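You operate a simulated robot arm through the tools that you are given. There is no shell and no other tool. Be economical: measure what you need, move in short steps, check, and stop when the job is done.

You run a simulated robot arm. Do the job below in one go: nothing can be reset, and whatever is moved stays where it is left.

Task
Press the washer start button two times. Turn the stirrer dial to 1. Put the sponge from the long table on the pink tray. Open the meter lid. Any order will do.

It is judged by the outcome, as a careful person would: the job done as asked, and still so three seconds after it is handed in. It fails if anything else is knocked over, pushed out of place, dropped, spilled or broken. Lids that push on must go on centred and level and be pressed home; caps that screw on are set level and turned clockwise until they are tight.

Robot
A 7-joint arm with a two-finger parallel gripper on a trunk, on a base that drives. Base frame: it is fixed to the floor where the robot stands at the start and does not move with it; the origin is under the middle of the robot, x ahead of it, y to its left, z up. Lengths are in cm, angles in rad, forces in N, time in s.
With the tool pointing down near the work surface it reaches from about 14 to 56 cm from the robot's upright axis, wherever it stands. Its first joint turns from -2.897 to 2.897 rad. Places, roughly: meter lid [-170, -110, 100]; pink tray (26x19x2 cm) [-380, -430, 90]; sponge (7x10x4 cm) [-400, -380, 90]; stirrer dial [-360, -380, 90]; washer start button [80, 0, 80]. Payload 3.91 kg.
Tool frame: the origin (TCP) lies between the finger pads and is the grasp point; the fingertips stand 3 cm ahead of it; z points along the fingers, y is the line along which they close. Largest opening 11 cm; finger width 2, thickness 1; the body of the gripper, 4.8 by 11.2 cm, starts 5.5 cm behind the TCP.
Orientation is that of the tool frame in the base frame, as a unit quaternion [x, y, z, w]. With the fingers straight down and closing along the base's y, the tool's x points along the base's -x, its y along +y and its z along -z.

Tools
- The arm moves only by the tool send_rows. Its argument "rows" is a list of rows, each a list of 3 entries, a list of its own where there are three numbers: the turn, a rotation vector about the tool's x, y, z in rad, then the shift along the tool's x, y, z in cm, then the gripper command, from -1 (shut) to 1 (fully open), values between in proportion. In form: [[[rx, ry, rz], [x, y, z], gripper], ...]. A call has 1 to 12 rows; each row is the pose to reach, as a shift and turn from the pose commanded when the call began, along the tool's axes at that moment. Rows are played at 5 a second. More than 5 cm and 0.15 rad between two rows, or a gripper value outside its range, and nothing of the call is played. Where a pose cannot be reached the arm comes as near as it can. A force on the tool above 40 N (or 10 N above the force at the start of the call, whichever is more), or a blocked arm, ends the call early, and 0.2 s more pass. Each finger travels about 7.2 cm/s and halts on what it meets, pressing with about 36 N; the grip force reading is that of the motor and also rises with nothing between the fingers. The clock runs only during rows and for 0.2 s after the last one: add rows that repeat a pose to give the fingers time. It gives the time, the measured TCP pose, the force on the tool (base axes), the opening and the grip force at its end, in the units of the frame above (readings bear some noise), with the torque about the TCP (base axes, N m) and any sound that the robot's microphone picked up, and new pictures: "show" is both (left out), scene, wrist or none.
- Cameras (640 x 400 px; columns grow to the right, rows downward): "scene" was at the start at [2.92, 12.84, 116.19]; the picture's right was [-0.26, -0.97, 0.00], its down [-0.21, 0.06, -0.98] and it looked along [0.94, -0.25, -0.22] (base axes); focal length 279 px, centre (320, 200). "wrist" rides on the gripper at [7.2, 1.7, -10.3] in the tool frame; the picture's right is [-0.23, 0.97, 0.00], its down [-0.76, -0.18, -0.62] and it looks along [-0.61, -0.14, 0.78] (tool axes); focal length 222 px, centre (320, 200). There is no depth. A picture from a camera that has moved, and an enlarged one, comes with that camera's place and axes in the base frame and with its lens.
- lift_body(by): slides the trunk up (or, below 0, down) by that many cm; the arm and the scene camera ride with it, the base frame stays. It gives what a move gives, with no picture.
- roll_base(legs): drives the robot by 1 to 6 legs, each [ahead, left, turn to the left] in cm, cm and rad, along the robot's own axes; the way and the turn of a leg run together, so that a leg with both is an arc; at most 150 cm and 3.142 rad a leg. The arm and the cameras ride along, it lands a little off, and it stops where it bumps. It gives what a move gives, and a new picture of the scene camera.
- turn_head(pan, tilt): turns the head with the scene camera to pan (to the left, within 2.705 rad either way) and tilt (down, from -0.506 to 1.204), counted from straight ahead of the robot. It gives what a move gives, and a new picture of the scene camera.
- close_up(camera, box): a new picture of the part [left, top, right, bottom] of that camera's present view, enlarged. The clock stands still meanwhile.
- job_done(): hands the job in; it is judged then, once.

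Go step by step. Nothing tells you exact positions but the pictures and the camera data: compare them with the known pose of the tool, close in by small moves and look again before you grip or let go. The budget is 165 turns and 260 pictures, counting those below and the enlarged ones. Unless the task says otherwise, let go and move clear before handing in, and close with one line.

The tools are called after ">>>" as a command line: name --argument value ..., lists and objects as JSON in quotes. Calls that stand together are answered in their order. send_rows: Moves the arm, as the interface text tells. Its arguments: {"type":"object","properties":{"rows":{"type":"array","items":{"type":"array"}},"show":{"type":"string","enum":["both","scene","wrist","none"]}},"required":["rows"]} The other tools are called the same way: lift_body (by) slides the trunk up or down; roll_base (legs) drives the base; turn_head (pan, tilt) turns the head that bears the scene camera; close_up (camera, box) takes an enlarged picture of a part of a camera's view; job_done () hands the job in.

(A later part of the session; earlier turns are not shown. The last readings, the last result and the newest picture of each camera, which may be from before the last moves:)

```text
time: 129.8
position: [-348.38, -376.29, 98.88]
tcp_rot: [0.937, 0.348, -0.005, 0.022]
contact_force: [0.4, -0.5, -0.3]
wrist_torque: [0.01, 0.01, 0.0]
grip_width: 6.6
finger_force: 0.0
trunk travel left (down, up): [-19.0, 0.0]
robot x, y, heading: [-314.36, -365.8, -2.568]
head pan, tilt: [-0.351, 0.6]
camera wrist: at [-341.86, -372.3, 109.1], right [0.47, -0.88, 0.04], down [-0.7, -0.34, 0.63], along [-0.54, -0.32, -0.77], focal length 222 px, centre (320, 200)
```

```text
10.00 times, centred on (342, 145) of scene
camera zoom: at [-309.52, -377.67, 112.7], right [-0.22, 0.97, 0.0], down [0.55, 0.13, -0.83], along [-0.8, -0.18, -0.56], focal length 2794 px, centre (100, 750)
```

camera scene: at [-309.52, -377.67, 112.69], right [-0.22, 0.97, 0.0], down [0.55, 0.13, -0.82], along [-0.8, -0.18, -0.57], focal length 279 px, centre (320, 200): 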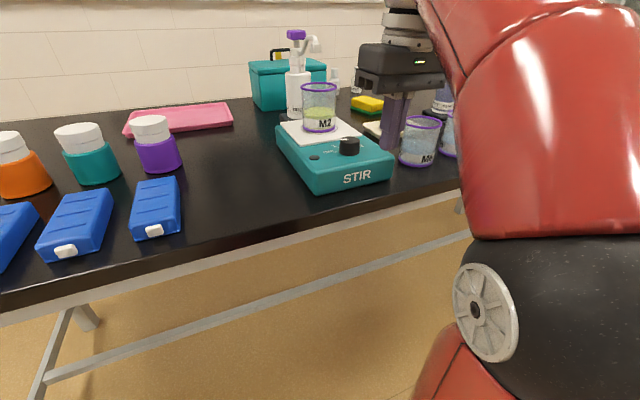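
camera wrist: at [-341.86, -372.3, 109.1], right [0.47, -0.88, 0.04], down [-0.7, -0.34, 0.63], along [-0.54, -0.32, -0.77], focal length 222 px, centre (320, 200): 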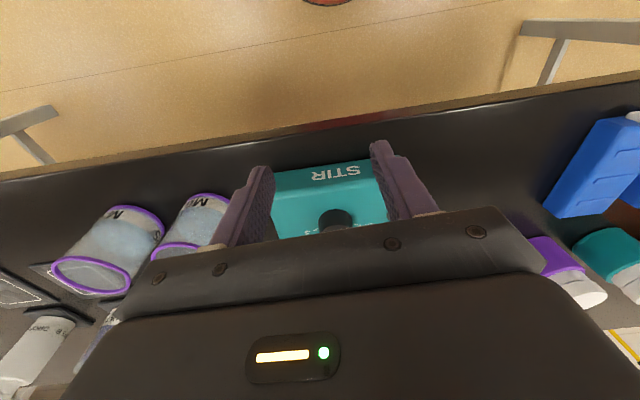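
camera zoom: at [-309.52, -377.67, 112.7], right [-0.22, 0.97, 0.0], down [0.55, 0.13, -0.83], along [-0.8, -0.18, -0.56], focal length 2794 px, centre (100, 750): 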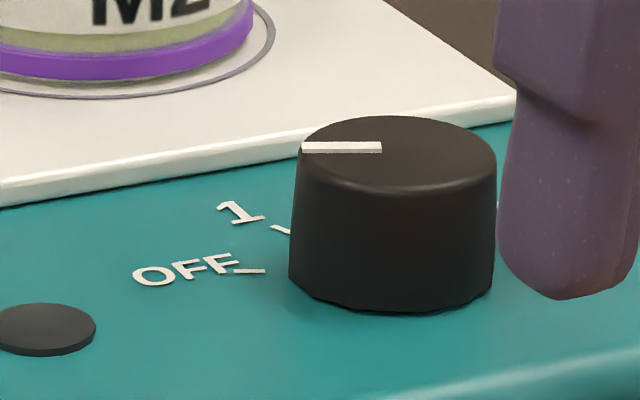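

The pointer is at OFF and the tick for 1 is 45° clockwise seen from above. The knob is centred near (-358.65, -383.2), 3.7 cm across, with its base at z 90.3 and top at 92.7. I'll move above it with the grip turned so it clears beaker M2 throughout the turn.

>>> send_rows --rows '[[[0.012, 0.008, -0.13], [-4.1, -0.5, 0], 0.2], [[0.025, 0.016, -0.26], [-8.2, -1, 0], 0.2], [[0.038, 0.025, -0.4], [-12.3, -1.46, 0], 0.2]]' --show "both"

>>> close_up --camera "scene" --box '[290, 90, 410, 165]'

```text
time: 130.6
position: [-356.94, -382.77, 97.72]
tcp_rot: [0.848, 0.53, -0.006, 0.0]
contact_force: [-0.2, 0.9, 0.1]
wrist_torque: [-0.03, -0.02, 0.02]
grip_width: 6.62
finger_force: 0.0
out of reach, approached as far as the arm can: row 2, 3
trunk travel left (down, up): [-19.0, 0.0]
robot x, y, heading: [-314.32, -366.02, -2.567]
head pan, tilt: [-0.351, 0.6]
camera scene: at [-309.53, -377.63, 112.71], right [-0.22, 0.97, 0.0], down [0.55, 0.13, -0.83], along [-0.8, -0.18, -0.56], focal length 279 px, centre (320, 200)
camera wrist: at [-352.12, -376.96, 107.91], right [0.77, -0.63, -0.01], down [-0.49, -0.6, 0.63], along [-0.4, -0.49, -0.78], focal length 222 px, centre (320, 200)
```

scene: 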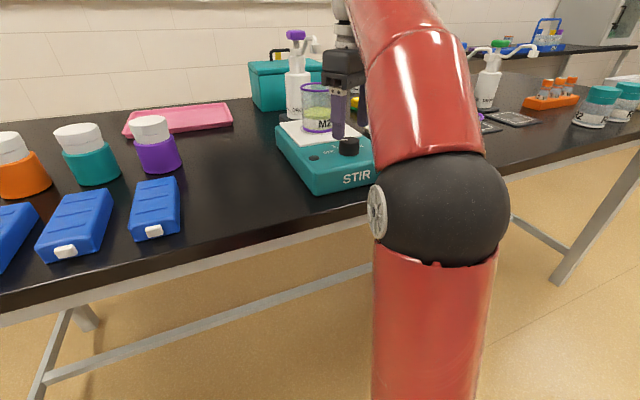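
wrist: 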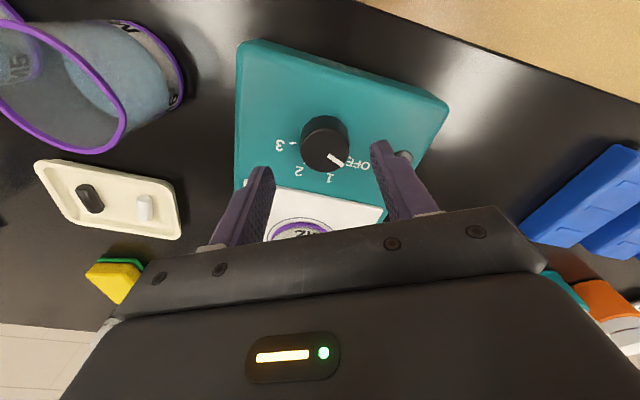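

```text
5.33 times, centred on (350, 128) of scene
camera zoom: at [-309.53, -377.63, 112.71], right [-0.22, 0.97, 0.0], down [0.55, 0.13, -0.83], along [-0.8, -0.18, -0.56], focal length 1490 px, centre (160, 587)
```

zoom: 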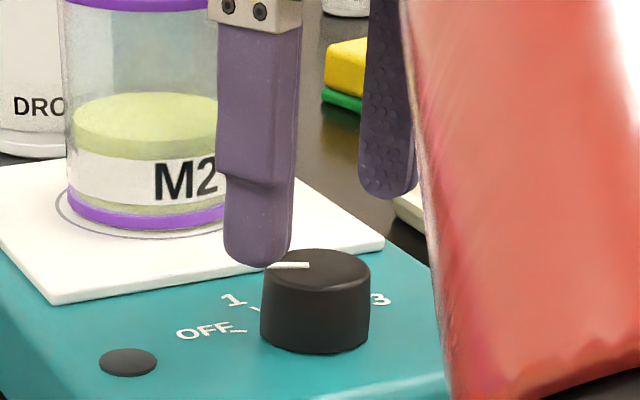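

>>> close_up --camera "wrist" --box '[240, 90, 400, 190]'

```text
4.00 times, centred on (320, 140) of wrist
camera zoom: at [-352.12, -376.96, 107.91], right [0.77, -0.63, -0.01], down [-0.49, -0.6, 0.63], along [-0.4, -0.49, -0.78], focal length 888 px, centre (320, 440)
```

zoom: 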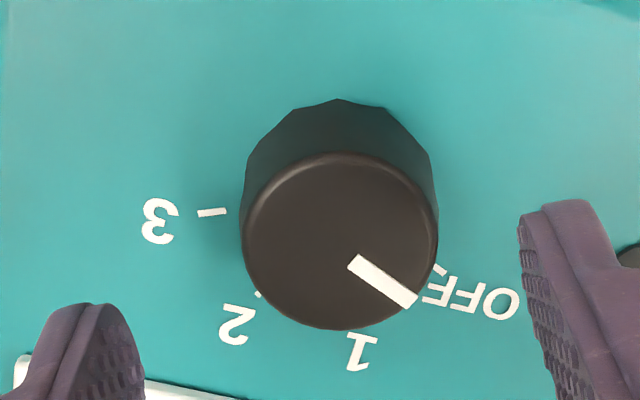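

The wrist view puts the knob at (-356.7, -383.15) and confirms the pointer is at OFF. I'll descend part way and check centring.

>>> send_rows --rows '[[[0, 0, 0], [-0.25, 0.4, 1], 0.2], [[0, 0, 0], [-0.25, 0.4, 2], 0.2]]' --show "wrist"

```text
time: 131.2
position: [-356.78, -383.22, 95.42]
tcp_rot: [0.849, 0.529, -0.003, -0.001]
contact_force: [-0.1, 0.3, 0.2]
wrist_torque: [-0.06, 0.0, -0.02]
grip_width: 6.63
finger_force: 0.2
trunk travel left (down, up): [-19.0, 0.0]
robot x, y, heading: [-314.54, -366.02, -2.566]
head pan, tilt: [-0.351, 0.6]
camera wrist: at [-352.01, -377.41, 105.81], right [0.77, -0.63, 0.0], down [-0.49, -0.6, 0.63], along [-0.4, -0.48, -0.78], focal length 222 px, centre (320, 200)
```

wrist: 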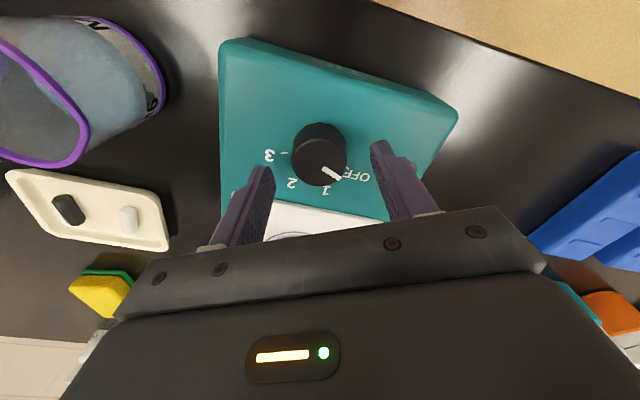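

>>> send_rows --rows '[[[0, 0, 0], [-0.3, 0, 0.9], 0.2], [[0, 0, 0], [-0.3, 0, 1.6], 0.2]]' --show "wrist"

>>> close_up --camera "wrist" --box '[220, 90, 420, 215]'

>>> close_up --camera "scene" --box '[290, 90, 410, 165]'

```text
time: 131.8
position: [-356.96, -383.62, 94.05]
tcp_rot: [0.849, 0.529, -0.002, -0.001]
contact_force: [0.0, -0.3, 4.2]
wrist_torque: [-0.04, -0.12, -0.03]
grip_width: 6.56
finger_force: 0.0
trunk travel left (down, up): [-19.0, 0.0]
robot x, y, heading: [-314.24, -365.92, -2.566]
head pan, tilt: [-0.351, 0.6]
camera wrist: at [-352.17, -377.75, 104.33], right [0.77, -0.63, 0.0], down [-0.49, -0.6, 0.63], along [-0.4, -0.48, -0.78], focal length 222 px, centre (320, 200)
```

wrist: 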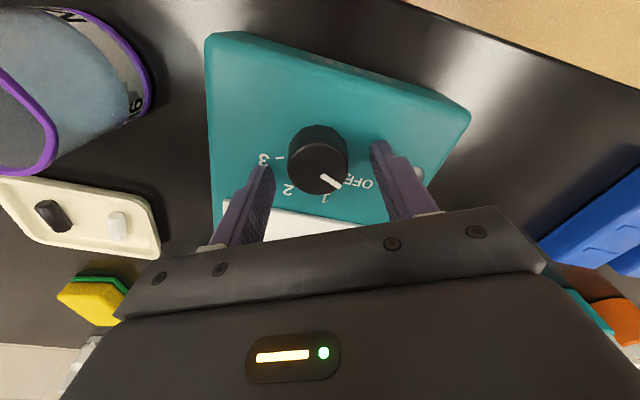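

```text
3.20 times, centred on (320, 152) of wrist
camera zoom: at [-352.17, -377.75, 104.33], right [0.77, -0.63, 0.0], down [-0.49, -0.6, 0.63], along [-0.4, -0.48, -0.78], focal length 711 px, centre (320, 352)
```

zoom: 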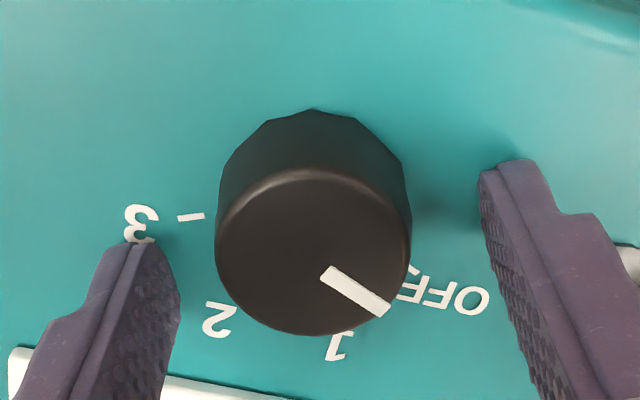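

```text
5.33 times, centred on (350, 128) of scene
camera zoom: at [-309.52, -377.67, 112.71], right [-0.22, 0.97, 0.0], down [0.55, 0.13, -0.83], along [-0.8, -0.18, -0.56], focal length 1490 px, centre (160, 587)
```

zoom: 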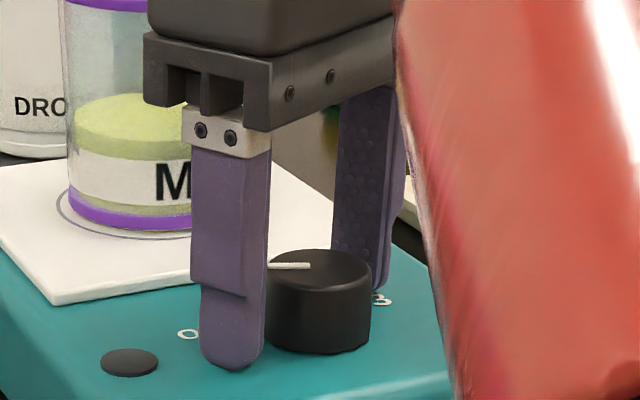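

The tips lightly touch the stirrer top, so I'll lift a hair, centre slightly, and close on the knob.

>>> send_rows --rows '[[[0, 0, 0], [0, -0.3, -0.4], 0.2], [[0, 0, 0], [0, -0.3, -0.4], -0.1], [[0, 0, 0], [0, -0.3, -0.4], -0.4], [[0, 0, 0], [0, -0.3, -0.4], -0.5]]' --show "wrist"

```text
time: 132.8
position: [-356.99, -383.6, 94.59]
tcp_rot: [0.849, 0.529, -0.002, -0.001]
contact_force: [17.1, -9.4, -4.7]
wrist_torque: [-0.6, -0.67, -0.16]
grip_width: 3.7
finger_force: 44.9
trunk travel left (down, up): [-19.0, 0.0]
robot x, y, heading: [-314.28, -365.82, -2.559]
head pan, tilt: [-0.351, 0.6]
camera wrist: at [-352.25, -377.9, 104.78], right [0.78, -0.63, 0.0], down [-0.49, -0.6, 0.63], along [-0.4, -0.49, -0.78], focal length 222 px, centre (320, 200)
```

wrist: 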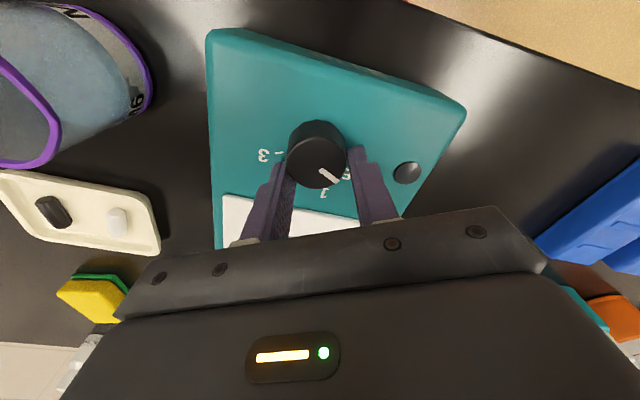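

The knob is gripped at 3.7 cm, with some sideways load from a small offset. I'll relieve it, then turn 45° clockwise.

>>> send_rows --rows '[[[0, 0, 0], [0, 0.3, 0], -0.5], [[0, 0, 0.13], [0, 0.35, 0], -0.5], [[0, 0, 0.26], [0, 0.35, 0], -0.5], [[0, 0, 0.39], [0, 0.35, 0], -0.5], [[0, 0, 0.52], [0, 0.35, 0], -0.5], [[0, 0, 0.65], [0, 0.35, 0], -0.5], [[0, 0, 0.785], [0, 0.35, 0], -0.5]]' --show "both"

>>> close_up --camera "wrist" --box '[220, 90, 420, 215]'

```text
time: 134.4
position: [-357.13, -383.34, 94.37]
tcp_rot: [0.987, 0.159, -0.002, -0.001]
contact_force: [-11.0, 23.9, 6.3]
wrist_torque: [0.83, 0.36, 0.12]
grip_width: 4.03
finger_force: 12.4
trunk travel left (down, up): [-19.0, 0.0]
robot x, y, heading: [-313.92, -366.58, -2.564]
head pan, tilt: [-0.351, 0.6]
camera scene: at [-309.59, -377.43, 112.71], right [-0.22, 0.97, 0.0], down [0.55, 0.12, -0.82], along [-0.8, -0.18, -0.57], focal length 279 px, centre (320, 200)
camera wrist: at [-349.66, -382.52, 104.67], right [0.09, -1.0, 0.0], down [-0.78, -0.07, 0.63], along [-0.62, -0.06, -0.78], focal length 222 px, centre (320, 200)
```

scene: 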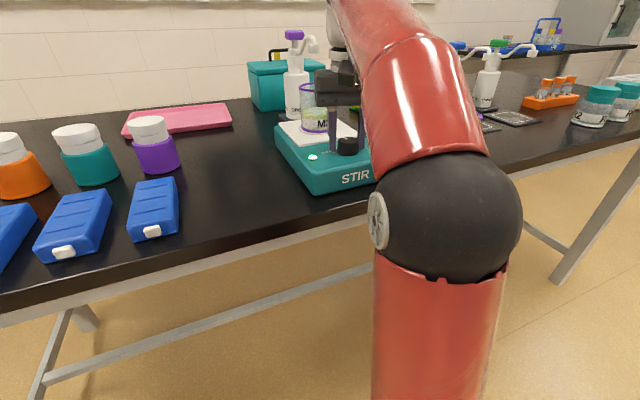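
wrist: 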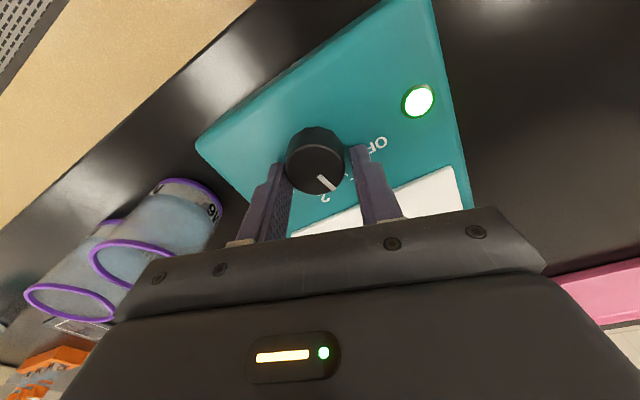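

```text
3.20 times, centred on (320, 152) of wrist
camera zoom: at [-349.66, -382.52, 104.67], right [0.09, -1.0, 0.0], down [-0.78, -0.07, 0.63], along [-0.62, -0.06, -0.78], focal length 711 px, centre (320, 352)
```

zoom: 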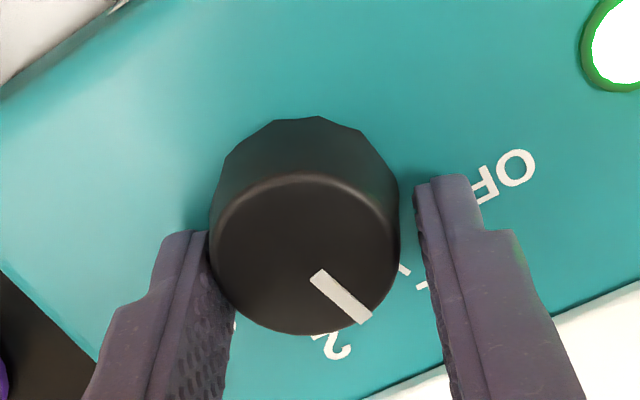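

The power lamp is lit, so the dial is off OFF. I'll open the fingers and check exactly where the pointer sits.

>>> send_rows --rows '[[[0, 0, 0], [0, 0, 0], 0.2], [[0, 0, 0], [0, 0, 0], 0.2], [[0, 0, 0], [0, 0, -1], 0.2], [[0, 0, 0], [0, 0, -3], 0.2]]' --show "wrist"

>>> close_up --camera "wrist" --box '[240, 90, 400, 190]'

>>> close_up --camera "scene" --box '[290, 100, 390, 162]'

```text
time: 135.4
position: [-357.24, -383.55, 97.27]
tcp_rot: [0.987, 0.163, -0.002, 0.001]
contact_force: [0.4, -0.8, 0.7]
wrist_torque: [0.03, -0.02, 0.0]
grip_width: 6.58
finger_force: 0.1
trunk travel left (down, up): [-19.0, 0.0]
robot x, y, heading: [-314.09, -365.67, -2.564]
head pan, tilt: [-0.351, 0.6]
camera wrist: at [-349.7, -382.78, 107.57], right [0.1, -1.0, 0.0], down [-0.77, -0.08, 0.63], along [-0.62, -0.06, -0.78], focal length 222 px, centre (320, 200)
```

wrist: 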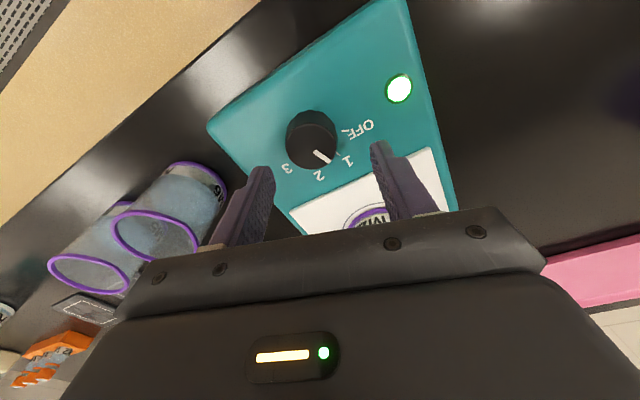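

```text
4.00 times, centred on (320, 140) of wrist
camera zoom: at [-349.7, -382.78, 107.57], right [0.1, -1.0, 0.0], down [-0.77, -0.08, 0.63], along [-0.62, -0.06, -0.78], focal length 888 px, centre (320, 440)
```

zoom: 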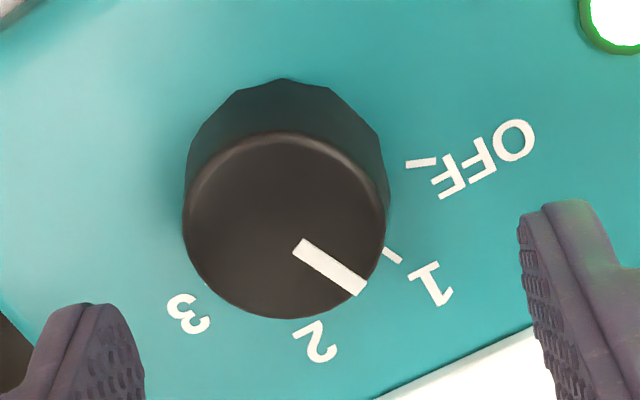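

```text
6.40 times, centred on (340, 131) of scene
camera zoom: at [-309.53, -377.68, 112.7], right [-0.22, 0.97, 0.0], down [0.55, 0.13, -0.83], along [-0.8, -0.18, -0.56], focal length 1788 px, centre (192, 642)
```

zoom: 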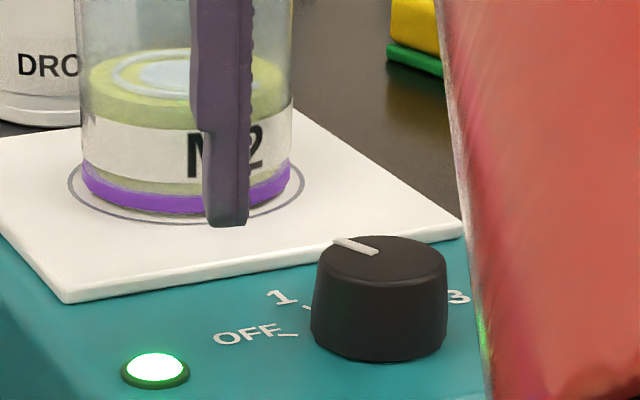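

The dial now points exactly at 1 and the lamp is lit. Next I'll lift clear, retract toward myself, and shift right toward the sponge for a better fix on it.

>>> send_rows --rows '[[[0, 0, 0], [1, 0, -0.8], 0], [[0, 0, -0.1], [4, -1, -0.8], 0], [[0, 0, -0.2], [8, -2, -0.8], 0], [[0, 0, -0.3], [12, -3, -0.8], 0]]' --show "none"

>>> roll_base --legs '[[-12, 0, 0], [0, -25, 0]]'

>>> turn_head --pan -0.1 --tilt 0.5

>>> close_up --camera "scene" --box '[160, 80, 400, 230]'

```text
time: 136.4
position: [-346.57, -377.15, 98.14]
tcp_rot: [0.951, 0.31, -0.003, 0.0]
contact_force: [-0.6, 0.2, 0.1]
wrist_torque: [0.02, -0.02, 0.01]
grip_width: 5.5
finger_force: 0.1
out of reach, approached as far as the arm can: row 1
trunk travel left (down, up): [-19.0, 0.0]
robot x, y, heading: [-314.24, -365.94, -2.565]
head pan, tilt: [-0.351, 0.6]
```

```text
time: 139.1
position: [-349.86, -349.99, 98.09]
tcp_rot: [0.95, 0.311, -0.004, 0.001]
contact_force: [-0.2, 0.3, 0.4]
wrist_torque: [0.02, -0.01, 0.0]
grip_width: 5.5
finger_force: 0.0
trunk travel left (down, up): [-19.0, 0.0]
robot x, y, heading: [-317.68, -338.78, -2.556]
head pan, tilt: [-0.351, 0.6]
camera scene: at [-312.82, -350.28, 112.7], right [-0.23, 0.97, 0.0], down [0.55, 0.13, -0.83], along [-0.8, -0.19, -0.56], focal length 279 px, centre (320, 200)
```

scene: 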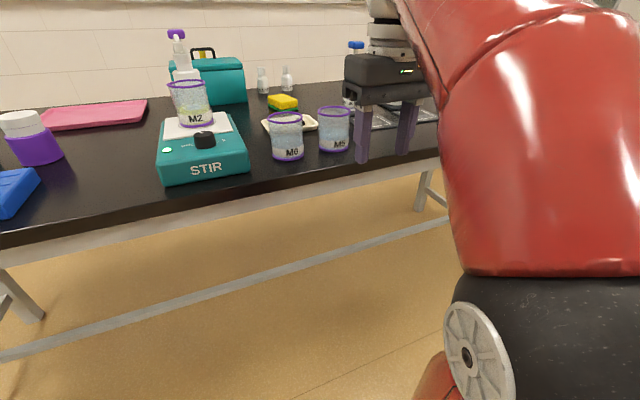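

```text
time: 139.8
position: [-349.82, -349.93, 98.09]
tcp_rot: [0.95, 0.311, -0.004, 0.0]
contact_force: [-0.4, -0.5, 0.1]
wrist_torque: [0.03, -0.04, 0.03]
grip_width: 5.5
finger_force: 0.0
trunk travel left (down, up): [-19.0, 0.0]
robot x, y, heading: [-317.6, -338.69, -2.561]
head pan, tilt: [-0.099, 0.499]
camera scene: at [-312.28, -352.47, 113.61], right [-0.46, 0.89, 0.0], down [0.42, 0.22, -0.88], along [-0.78, -0.41, -0.48], focal length 279 px, centre (320, 200)
```

scene: 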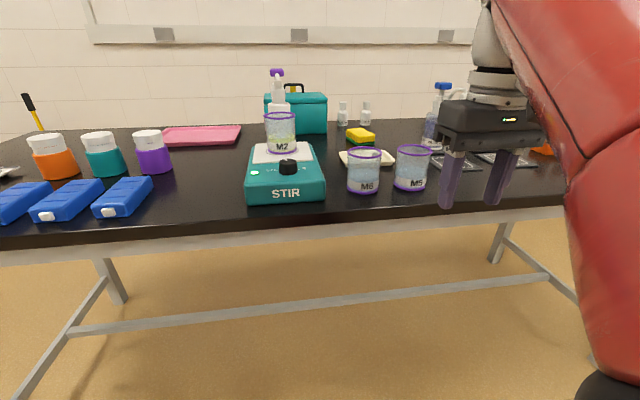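

```text
2.67 times, centred on (280, 155) of scene
camera zoom: at [-312.28, -352.47, 113.61], right [-0.46, 0.89, 0.0], down [0.42, 0.22, -0.88], along [-0.78, -0.41, -0.48], focal length 745 px, centre (427, 320)
```

zoom: 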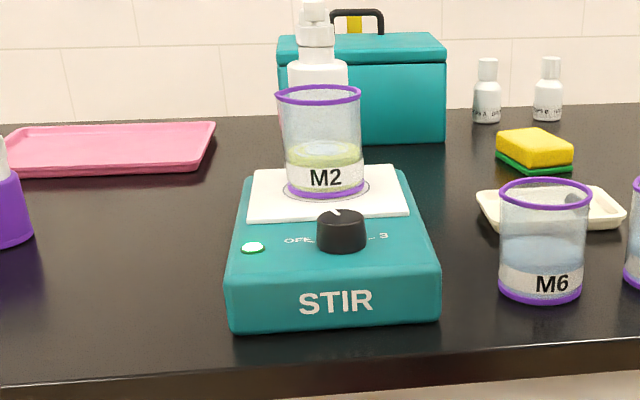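

Good triangulation: the sponge is at (-399.5, -383.1, 87.9), about 44 cm in from the table edge. I'll tilt the tool forward to extend my reach and raise it to clear the beakers before moving in.

>>> send_rows --rows '[[[0, -0.14, 0], [-1, 0, -1], 0], [[0, -0.28, 0], [-2, 0, -2], 0], [[0, -0.42, 0], [-3, 0, -4], 0.5], [[0, -0.56, 0], [-4, 0, -6], 0.9], [[0, -0.7, 0], [-5, 0, -8], 1]]' --show "scene"

```text
time: 141.0
position: [-353.82, -352.84, 106.05]
tcp_rot: [0.891, 0.293, -0.331, 0.108]
contact_force: [1.2, -0.1, -0.3]
wrist_torque: [0.01, 0.0, -0.02]
grip_width: 10.99
finger_force: 0.0
trunk travel left (down, up): [-19.0, 0.0]
robot x, y, heading: [-317.83, -338.52, -2.565]
head pan, tilt: [-0.099, 0.499]
camera scene: at [-312.28, -352.48, 113.61], right [-0.46, 0.89, 0.0], down [0.42, 0.22, -0.88], along [-0.78, -0.41, -0.48], focal length 279 px, centre (320, 200)
```

scene: 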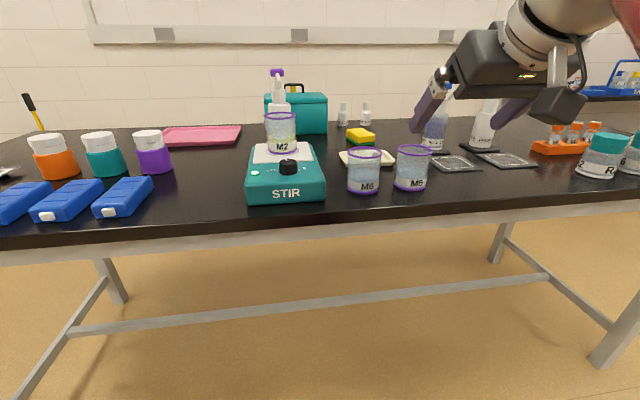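

>>> roll_base --legs '[[15, 0, 0], [9, 0, 0]]'

>>> send_rows --rows '[[[0, 0, 0], [0, 0, 0], 1]]' --show "wrist"

>>> turn_head --pan 0.0 --tilt 1.2

```text
time: 143.1
position: [-373.65, -365.62, 105.99]
tcp_rot: [0.892, 0.291, -0.329, 0.107]
contact_force: [0.6, 0.0, 0.7]
wrist_torque: [-0.02, 0.03, -0.01]
grip_width: 11.0
finger_force: 0.1
trunk travel left (down, up): [-19.0, 0.0]
robot x, y, heading: [-337.18, -351.97, -2.566]
head pan, tilt: [-0.099, 0.499]
camera scene: at [-332.06, -365.46, 113.61], right [-0.46, 0.89, 0.0], down [0.42, 0.22, -0.88], along [-0.78, -0.41, -0.48], focal length 279 px, centre (320, 200)
```

scene: 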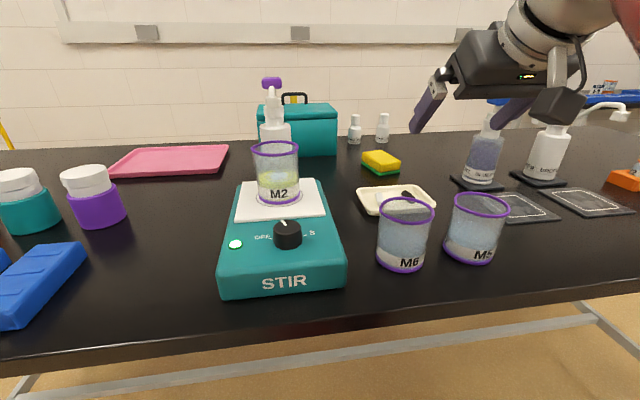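

```text
time: 143.5
position: [-373.51, -365.71, 106.03]
tcp_rot: [0.892, 0.292, -0.329, 0.106]
contact_force: [0.4, 0.1, -0.6]
wrist_torque: [0.03, 0.01, 0.0]
grip_width: 10.99
finger_force: 0.0
trunk travel left (down, up): [-19.0, 0.0]
robot x, y, heading: [-337.4, -351.86, -2.559]
head pan, tilt: [-0.099, 0.499]
camera wrist: at [-362.72, -359.77, 109.2], right [0.44, -0.89, 0.15], down [-0.24, 0.04, 0.97], along [-0.87, -0.46, -0.2], focal length 222 px, centre (320, 200)
```

wrist: 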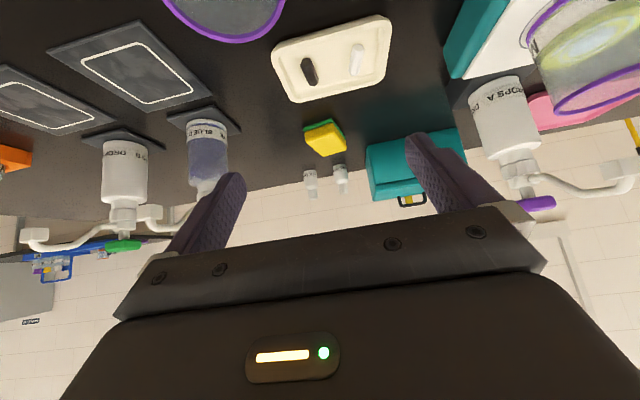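

```text
time: 144.6
position: [-373.49, -365.74, 105.93]
tcp_rot: [0.892, 0.291, -0.329, 0.107]
contact_force: [0.3, -0.3, 0.8]
wrist_torque: [-0.01, -0.01, 0.01]
grip_width: 11.02
finger_force: 0.2
trunk travel left (down, up): [-19.0, 0.0]
robot x, y, heading: [-337.77, -351.4, -2.563]
head pan, tilt: [0.0, 1.201]
camera scene: at [-328.68, -364.33, 108.25], right [-0.55, 0.84, 0.0], down [0.78, 0.51, -0.36], along [-0.3, -0.2, -0.93], focal length 279 px, centre (320, 200)
```

scene: 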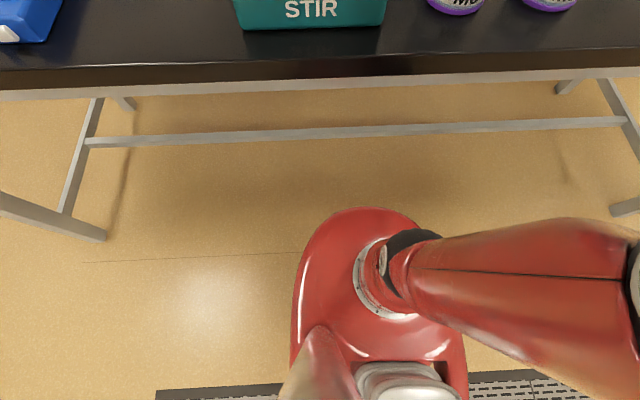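

There's ample room at the table edge, so I'll go 8 cm closer. The sponge's long side points away from me, so gripping across its 7 cm width suits.

>>> roll_base --legs '[[8, 0, 0]]'

>>> turn_head --pan -0.3 --tilt 0.6

>>> close_up --camera "wrist" --box '[240, 40, 440, 165]'

```text
time: 145.6
position: [-380.33, -370.13, 105.94]
tcp_rot: [0.892, 0.291, -0.329, 0.106]
contact_force: [0.0, 0.0, -0.2]
wrist_torque: [0.02, 0.01, 0.0]
grip_width: 11.0
finger_force: 0.1
trunk travel left (down, up): [-19.0, 0.0]
robot x, y, heading: [-344.26, -355.8, -2.56]
head pan, tilt: [0.0, 1.201]
camera scene: at [-335.45, -368.76, 108.24], right [-0.55, 0.84, 0.0], down [0.78, 0.51, -0.36], along [-0.3, -0.2, -0.93], focal length 279 px, centre (320, 200)
```

scene: 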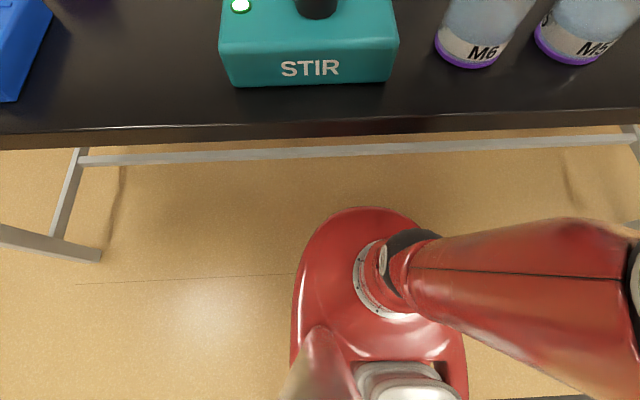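

```text
time: 146.6
position: [-380.42, -370.08, 106.03]
tcp_rot: [0.891, 0.292, -0.329, 0.107]
contact_force: [-0.3, -0.3, 0.8]
wrist_torque: [0.0, 0.03, -0.01]
grip_width: 10.97
finger_force: 0.1
trunk travel left (down, up): [-19.0, 0.0]
robot x, y, heading: [-344.06, -356.25, -2.562]
head pan, tilt: [-0.3, 0.6]
camera scene: at [-339.26, -368.14, 112.69], right [-0.28, 0.96, 0.0], down [0.54, 0.16, -0.82], along [-0.79, -0.23, -0.57], focal length 279 px, centre (320, 200)
```

scene: 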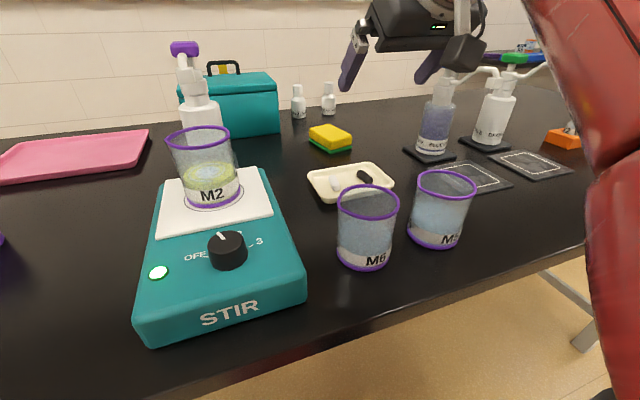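

```text
3.20 times, centred on (340, 102) of wrist
camera zoom: at [-369.5, -364.2, 109.2], right [0.44, -0.89, 0.15], down [-0.24, 0.04, 0.97], along [-0.87, -0.46, -0.2], focal length 711 px, centre (256, 512)
```

zoom: 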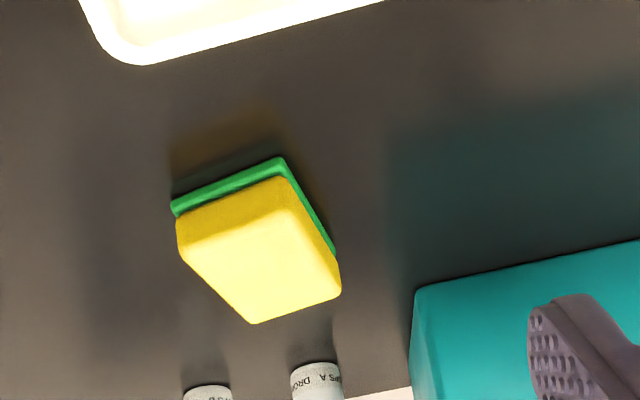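

The sponge's centre is about (-399.3, -383, 88), with its long axis at yaw ≈ -2.32. I'll move above it, turning slightly to match.

>>> send_rows --rows '[[[-0.03, 0, -0.03], [-2, -0.1, 3.6], 1], [[-0.05, 0, -0.06], [-4, -0.3, 7.2], 1], [[-0.07, 0, -0.08], [-6, -0.4, 10.8], 1], [[-0.09, 0, -0.1], [-8, -0.5, 14.4], 1], [[-0.11, 0, -0.13], [-9.6, -0.7, 18], 1], [[-0.13, 0, -0.152], [-11.2, -0.8, 21.2], 1]]' --show "both"

```text
time: 148.0
position: [-398.72, -382.75, 97.26]
tcp_rot: [0.858, 0.379, -0.317, 0.139]
contact_force: [0.9, -0.3, 1.0]
wrist_torque: [-0.01, 0.02, -0.01]
grip_width: 11.0
finger_force: 0.0
trunk travel left (down, up): [-19.0, 0.0]
robot x, y, heading: [-344.09, -355.8, -2.557]
head pan, tilt: [-0.3, 0.6]
camera scene: at [-339.25, -368.12, 112.7], right [-0.28, 0.96, 0.0], down [0.54, 0.16, -0.83], along [-0.79, -0.23, -0.56], focal length 279 px, centre (320, 200)
camera wrist: at [-389.28, -374.76, 100.38], right [0.6, -0.78, 0.15], down [-0.25, -0.01, 0.97], along [-0.76, -0.62, -0.2], focal length 222 px, centre (320, 200)
```

scene: 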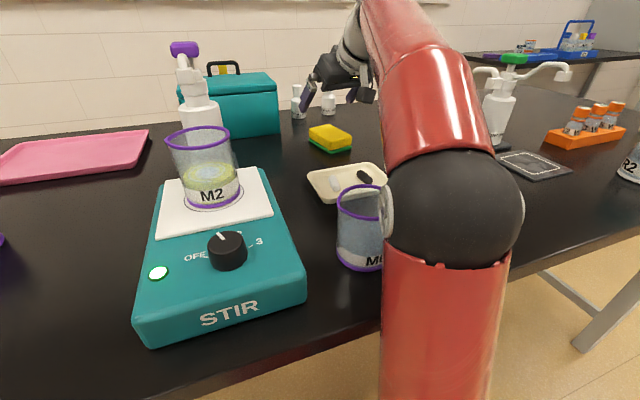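
wrist: 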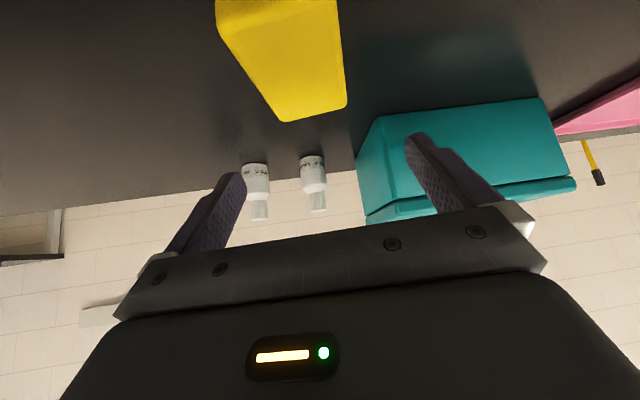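

The elbow is near beakers M5 and M6, so before lowering I'll check whether it has clearance.

>>> close_up --camera "scene" --box '[320, 140, 560, 290]'

>>> turn_head --pan -0.9 --tilt 0.8

```text
2.67 times, centred on (440, 215) of scene
camera zoom: at [-339.25, -368.12, 112.7], right [-0.28, 0.96, 0.0], down [0.54, 0.16, -0.83], along [-0.79, -0.23, -0.56], focal length 745 px, centre (0, 160)
```

zoom: 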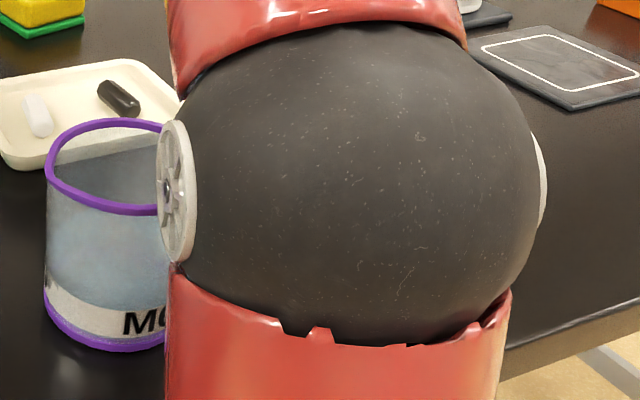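

```text
time: 149.0
position: [-398.71, -382.69, 97.23]
tcp_rot: [0.859, 0.379, -0.316, 0.139]
contact_force: [-0.7, -0.3, -0.6]
wrist_torque: [0.0, -0.02, -0.01]
grip_width: 10.99
finger_force: 0.1
trunk travel left (down, up): [-19.0, 0.0]
robot x, y, heading: [-344.01, -356.33, -2.563]
head pan, tilt: [-0.901, 0.799]
camera scene: at [-338.44, -363.16, 111.02], right [0.32, 0.95, 0.0], down [0.68, -0.23, -0.7], along [-0.66, 0.22, -0.72], focal length 279 px, centre (320, 200)
```

scene: 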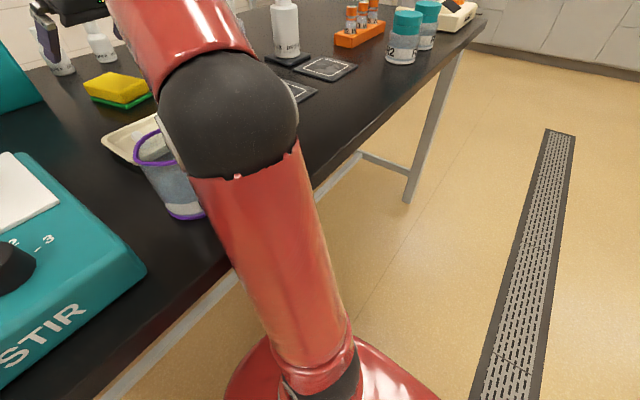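

The elbow clears the beakers now, but lowering would bring the forearm within about 1 cm of M6. To be safe I'll retract, back off, shift about 34 cm right, and come in again so the arm passes right of M5.

>>> send_rows --rows '[[[0, 0, 0], [1.8, 0.8, -3.5], 1], [[0, 0, 0], [3.6, 1.7, -7], 1], [[0, 0, 0], [5.4, 2.5, -10.4], 1], [[0, 0, 0], [7.2, 3.3, -13.8], 1], [[0, 0, 0], [9, 4.2, -17.3], 1], [[0, 0, 0], [10.8, 5, -20.7], 1]]' --show "none"

>>> roll_base --legs '[[-25, 0, 0], [0, -33, 0], [15, 0, 0]]'

>>> turn_head --pan 0.1 --tilt 0.5

```text
time: 150.4
position: [-380.17, -370.05, 105.71]
tcp_rot: [0.859, 0.379, -0.316, 0.139]
contact_force: [-0.5, -0.5, 0.2]
wrist_torque: [0.06, -0.02, 0.01]
grip_width: 10.99
finger_force: 0.0
trunk travel left (down, up): [-19.0, 0.0]
robot x, y, heading: [-344.08, -355.76, -2.561]
head pan, tilt: [-0.901, 0.799]
```

```text
time: 155.0
position: [-389.58, -337.4, 105.67]
tcp_rot: [0.857, 0.381, -0.316, 0.14]
contact_force: [-0.3, 0.6, 0.0]
wrist_torque: [0.01, -0.01, 0.01]
grip_width: 11.0
finger_force: 0.0
trunk travel left (down, up): [-19.0, 0.0]
robot x, y, heading: [-353.79, -322.98, -2.556]
head pan, tilt: [-0.901, 0.799]
camera scene: at [-347.92, -330.32, 111.01], right [0.31, 0.95, 0.0], down [0.68, -0.22, -0.7], along [-0.66, 0.22, -0.72], focal length 279 px, centre (320, 200)
```

scene: 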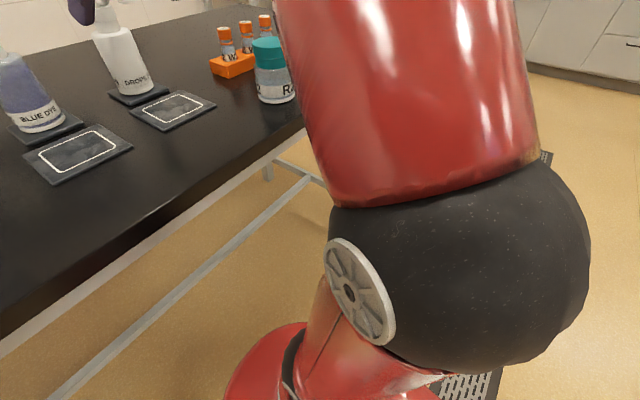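

```text
time: 156.2
position: [-389.59, -337.38, 105.69]
tcp_rot: [0.857, 0.381, -0.316, 0.14]
contact_force: [0.0, -0.2, -0.3]
wrist_torque: [0.01, 0.03, -0.03]
grip_width: 11.02
finger_force: 0.0
trunk travel left (down, up): [-19.0, 0.0]
robot x, y, heading: [-353.36, -322.74, -2.557]
head pan, tilt: [0.099, 0.499]
camera scene: at [-347.31, -338.58, 113.61], right [-0.63, 0.78, 0.0], down [0.37, 0.3, -0.88], along [-0.68, -0.55, -0.48], focal length 279 px, centre (320, 200)
```

scene: 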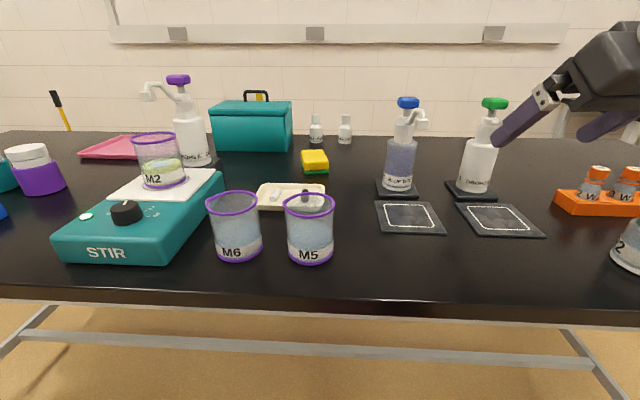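

I'm now right of M5. I'll shift the tool left over the clear lane, then drive the last bit in.

>>> send_rows --rows '[[[0, 0, 0], [-0.9, 4.4, 0.7], 1], [[0, 0, 0], [-1.8, 8.7, 1.4], 1], [[0, 0, 0], [-2.6, 13, 2.1], 1], [[0, 0, 0], [-3.5, 17.4, 2.9], 1]]' --show "none"

>>> roll_base --legs '[[12, 0, 0]]'

>>> send_rows --rows '[[[0, 0, 0], [0, 0, 0], 1]]' --show "wrist"

```text
time: 157.2
position: [-379.6, -352.16, 106.17]
tcp_rot: [0.858, 0.38, -0.316, 0.14]
contact_force: [0.0, 0.7, 0.2]
wrist_torque: [0.03, -0.02, 0.0]
grip_width: 11.0
finger_force: 0.1
trunk travel left (down, up): [-19.0, 0.0]
robot x, y, heading: [-354.04, -323.1, -2.557]
head pan, tilt: [0.099, 0.499]
```

```text
time: 158.4
position: [-386.1, -356.64, 106.15]
tcp_rot: [0.858, 0.38, -0.315, 0.14]
contact_force: [5.5, 3.5, 2.6]
wrist_torque: [0.12, 0.07, -0.26]
grip_width: 10.89
finger_force: 0.0
trunk travel left (down, up): [-19.0, 0.0]
robot x, y, heading: [-360.88, -328.2, -2.559]
head pan, tilt: [0.099, 0.499]
stopped in leg 1: the force on the tool passed its limit at 69 N (the readings are from after the stop); the commanded pose is now the measured one
camera scene: at [-354.18, -343.17, 113.61], right [-0.63, 0.77, 0.0], down [0.37, 0.3, -0.88], along [-0.68, -0.56, -0.48], focal length 279 px, centre (320, 200)
```

scene: 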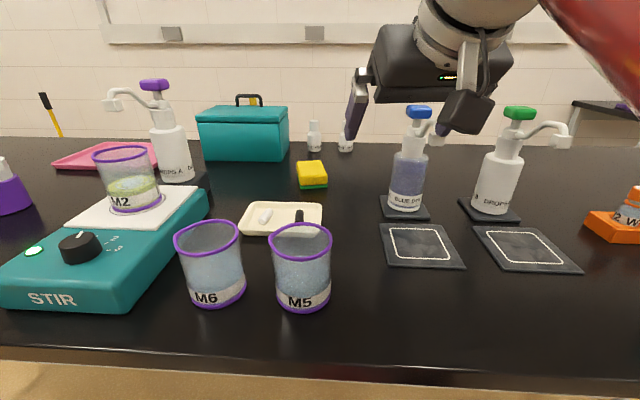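

```text
time: 158.8
position: [-386.12, -356.68, 106.18]
tcp_rot: [0.858, 0.381, -0.314, 0.14]
contact_force: [5.1, 3.1, 4.6]
wrist_torque: [0.13, 0.18, -0.33]
grip_width: 10.87
finger_force: 0.0
trunk travel left (down, up): [-19.0, 0.0]
robot x, y, heading: [-360.84, -328.13, -2.555]
head pan, tilt: [0.099, 0.499]
camera wrist: at [-376.65, -348.65, 109.47], right [0.6, -0.78, 0.15], down [-0.25, -0.01, 0.97], along [-0.76, -0.62, -0.21], focal length 222 px, centre (320, 200)
```

wrist: 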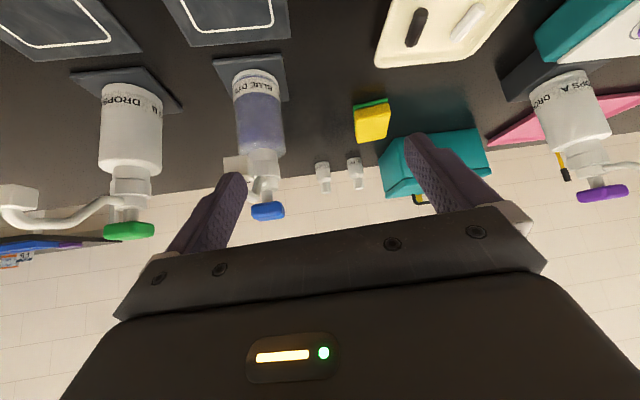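

The right finger touched the blue-dye pump's spout and the move stopped. The bottle is still upright on its coaster. I'll back straight off and check it.

>>> roll_base --legs '[[-8, 0, 0]]'

>>> close_up --camera "scene" --box '[320, 80, 560, 230]'

>>> close_up --camera "wrist" --box '[140, 20, 380, 220]'

```text
time: 159.8
position: [-379.49, -352.17, 106.15]
tcp_rot: [0.859, 0.381, -0.312, 0.139]
contact_force: [-0.4, 0.9, 0.4]
wrist_torque: [0.02, 0.01, -0.01]
grip_width: 11.02
finger_force: 0.1
trunk travel left (down, up): [-19.0, 0.0]
robot x, y, heading: [-353.82, -323.22, -2.551]
head pan, tilt: [0.099, 0.499]
camera scene: at [-347.56, -338.76, 113.61], right [-0.64, 0.77, 0.0], down [0.37, 0.3, -0.88], along [-0.68, -0.56, -0.48], focal length 279 px, centre (320, 200)
```

scene: 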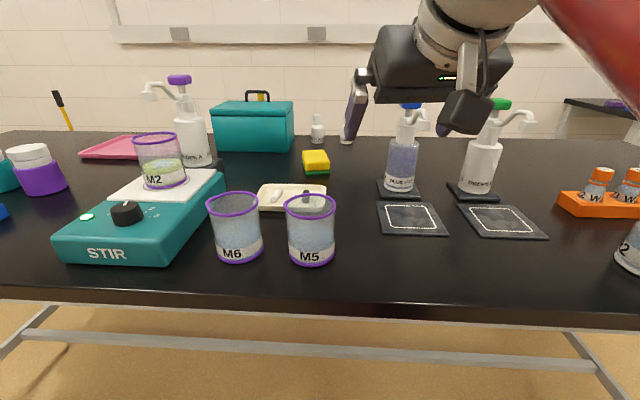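

```text
2.67 times, centred on (440, 155) of scene
camera zoom: at [-347.56, -338.76, 113.61], right [-0.64, 0.77, 0.0], down [0.37, 0.3, -0.88], along [-0.68, -0.56, -0.48], focal length 745 px, centre (0, 320)
```

zoom: 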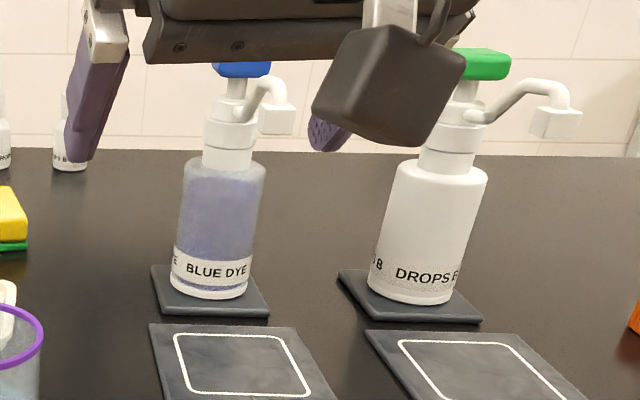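

```text
2.00 times, centred on (260, 120) of wrist
camera zoom: at [-370.07, -344.29, 109.42], right [0.6, -0.78, 0.15], down [-0.25, -0.01, 0.97], along [-0.76, -0.62, -0.21], focal length 444 px, centre (440, 360)
```

zoom: 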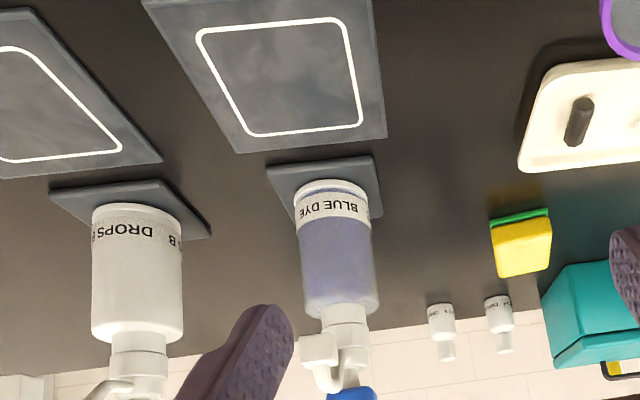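

The bottle is upright, centred on its coaster and undisturbed. I'll move the tool further left first so it clears the pumps, then advance.

>>> send_rows --rows '[[[0, 0, 0], [-0.8, 4.5, 0.7], 1], [[0, 0, 0], [-1.6, 9, 1.4], 1], [[0, 0, 0], [-2.5, 13.6, 2.1], 1]]' --show "scene"

```text
time: 160.6
position: [-371.42, -364.03, 106.49]
tcp_rot: [0.859, 0.379, -0.314, 0.14]
contact_force: [0.3, 0.7, 0.3]
wrist_torque: [-0.03, 0.01, 0.0]
grip_width: 10.99
finger_force: 0.0
trunk travel left (down, up): [-19.0, 0.0]
robot x, y, heading: [-353.82, -323.3, -2.554]
head pan, tilt: [0.099, 0.499]
camera scene: at [-347.56, -338.73, 113.61], right [-0.64, 0.77, 0.0], down [0.37, 0.3, -0.88], along [-0.68, -0.56, -0.48], focal length 279 px, centre (320, 200)
```

scene: 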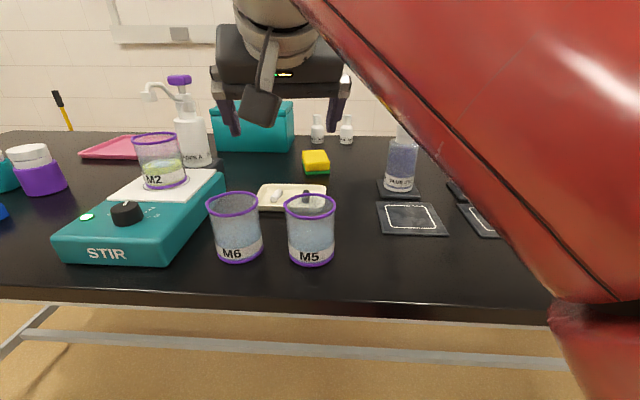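

>>> roll_base --legs '[[12, 0, 0]]'

>>> send_rows --rows '[[[0, 0, 0], [0, 0, 0], 1]]' --show "wrist"

```text
time: 161.9
position: [-381.46, -370.55, 106.36]
tcp_rot: [0.859, 0.381, -0.313, 0.139]
contact_force: [1.1, 0.0, 0.0]
wrist_torque: [0.0, 0.03, 0.02]
grip_width: 10.99
finger_force: 0.0
trunk travel left (down, up): [-19.0, 0.0]
robot x, y, heading: [-363.74, -330.09, -2.557]
head pan, tilt: [0.099, 0.499]
camera scene: at [-357.48, -345.36, 113.61], right [-0.63, 0.77, 0.0], down [0.37, 0.3, -0.88], along [-0.68, -0.56, -0.48], focal length 279 px, centre (320, 200)
```

scene: 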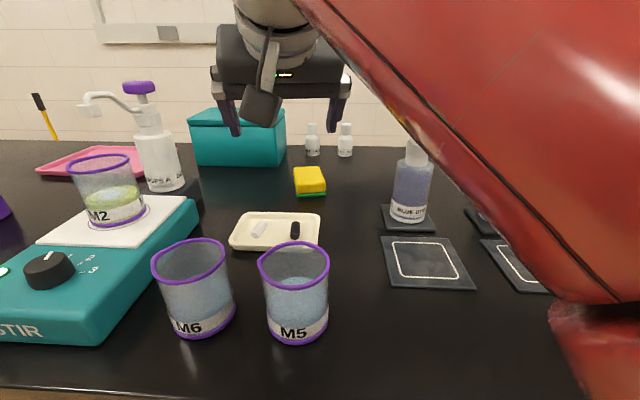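

```text
time: 162.3
position: [-381.52, -370.61, 106.32]
tcp_rot: [0.859, 0.38, -0.313, 0.138]
contact_force: [0.3, 0.2, 0.7]
wrist_torque: [0.03, 0.01, -0.03]
grip_width: 11.02
finger_force: 0.0
trunk travel left (down, up): [-19.0, 0.0]
robot x, y, heading: [-363.75, -329.73, -2.554]
head pan, tilt: [0.099, 0.499]
camera wrist: at [-371.97, -362.64, 109.57], right [0.6, -0.78, 0.15], down [-0.25, -0.01, 0.97], along [-0.76, -0.62, -0.21], focal length 222 px, centre (320, 200)
```

wrist: 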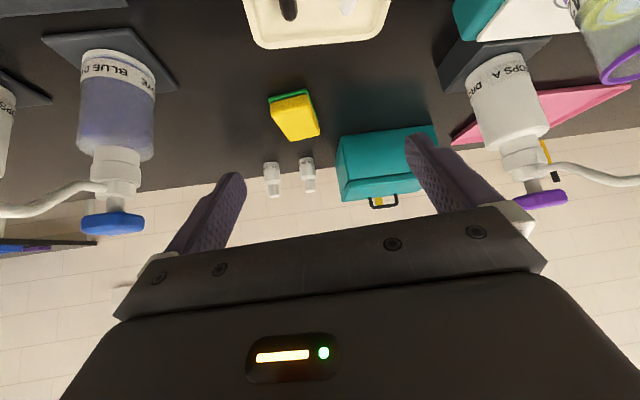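

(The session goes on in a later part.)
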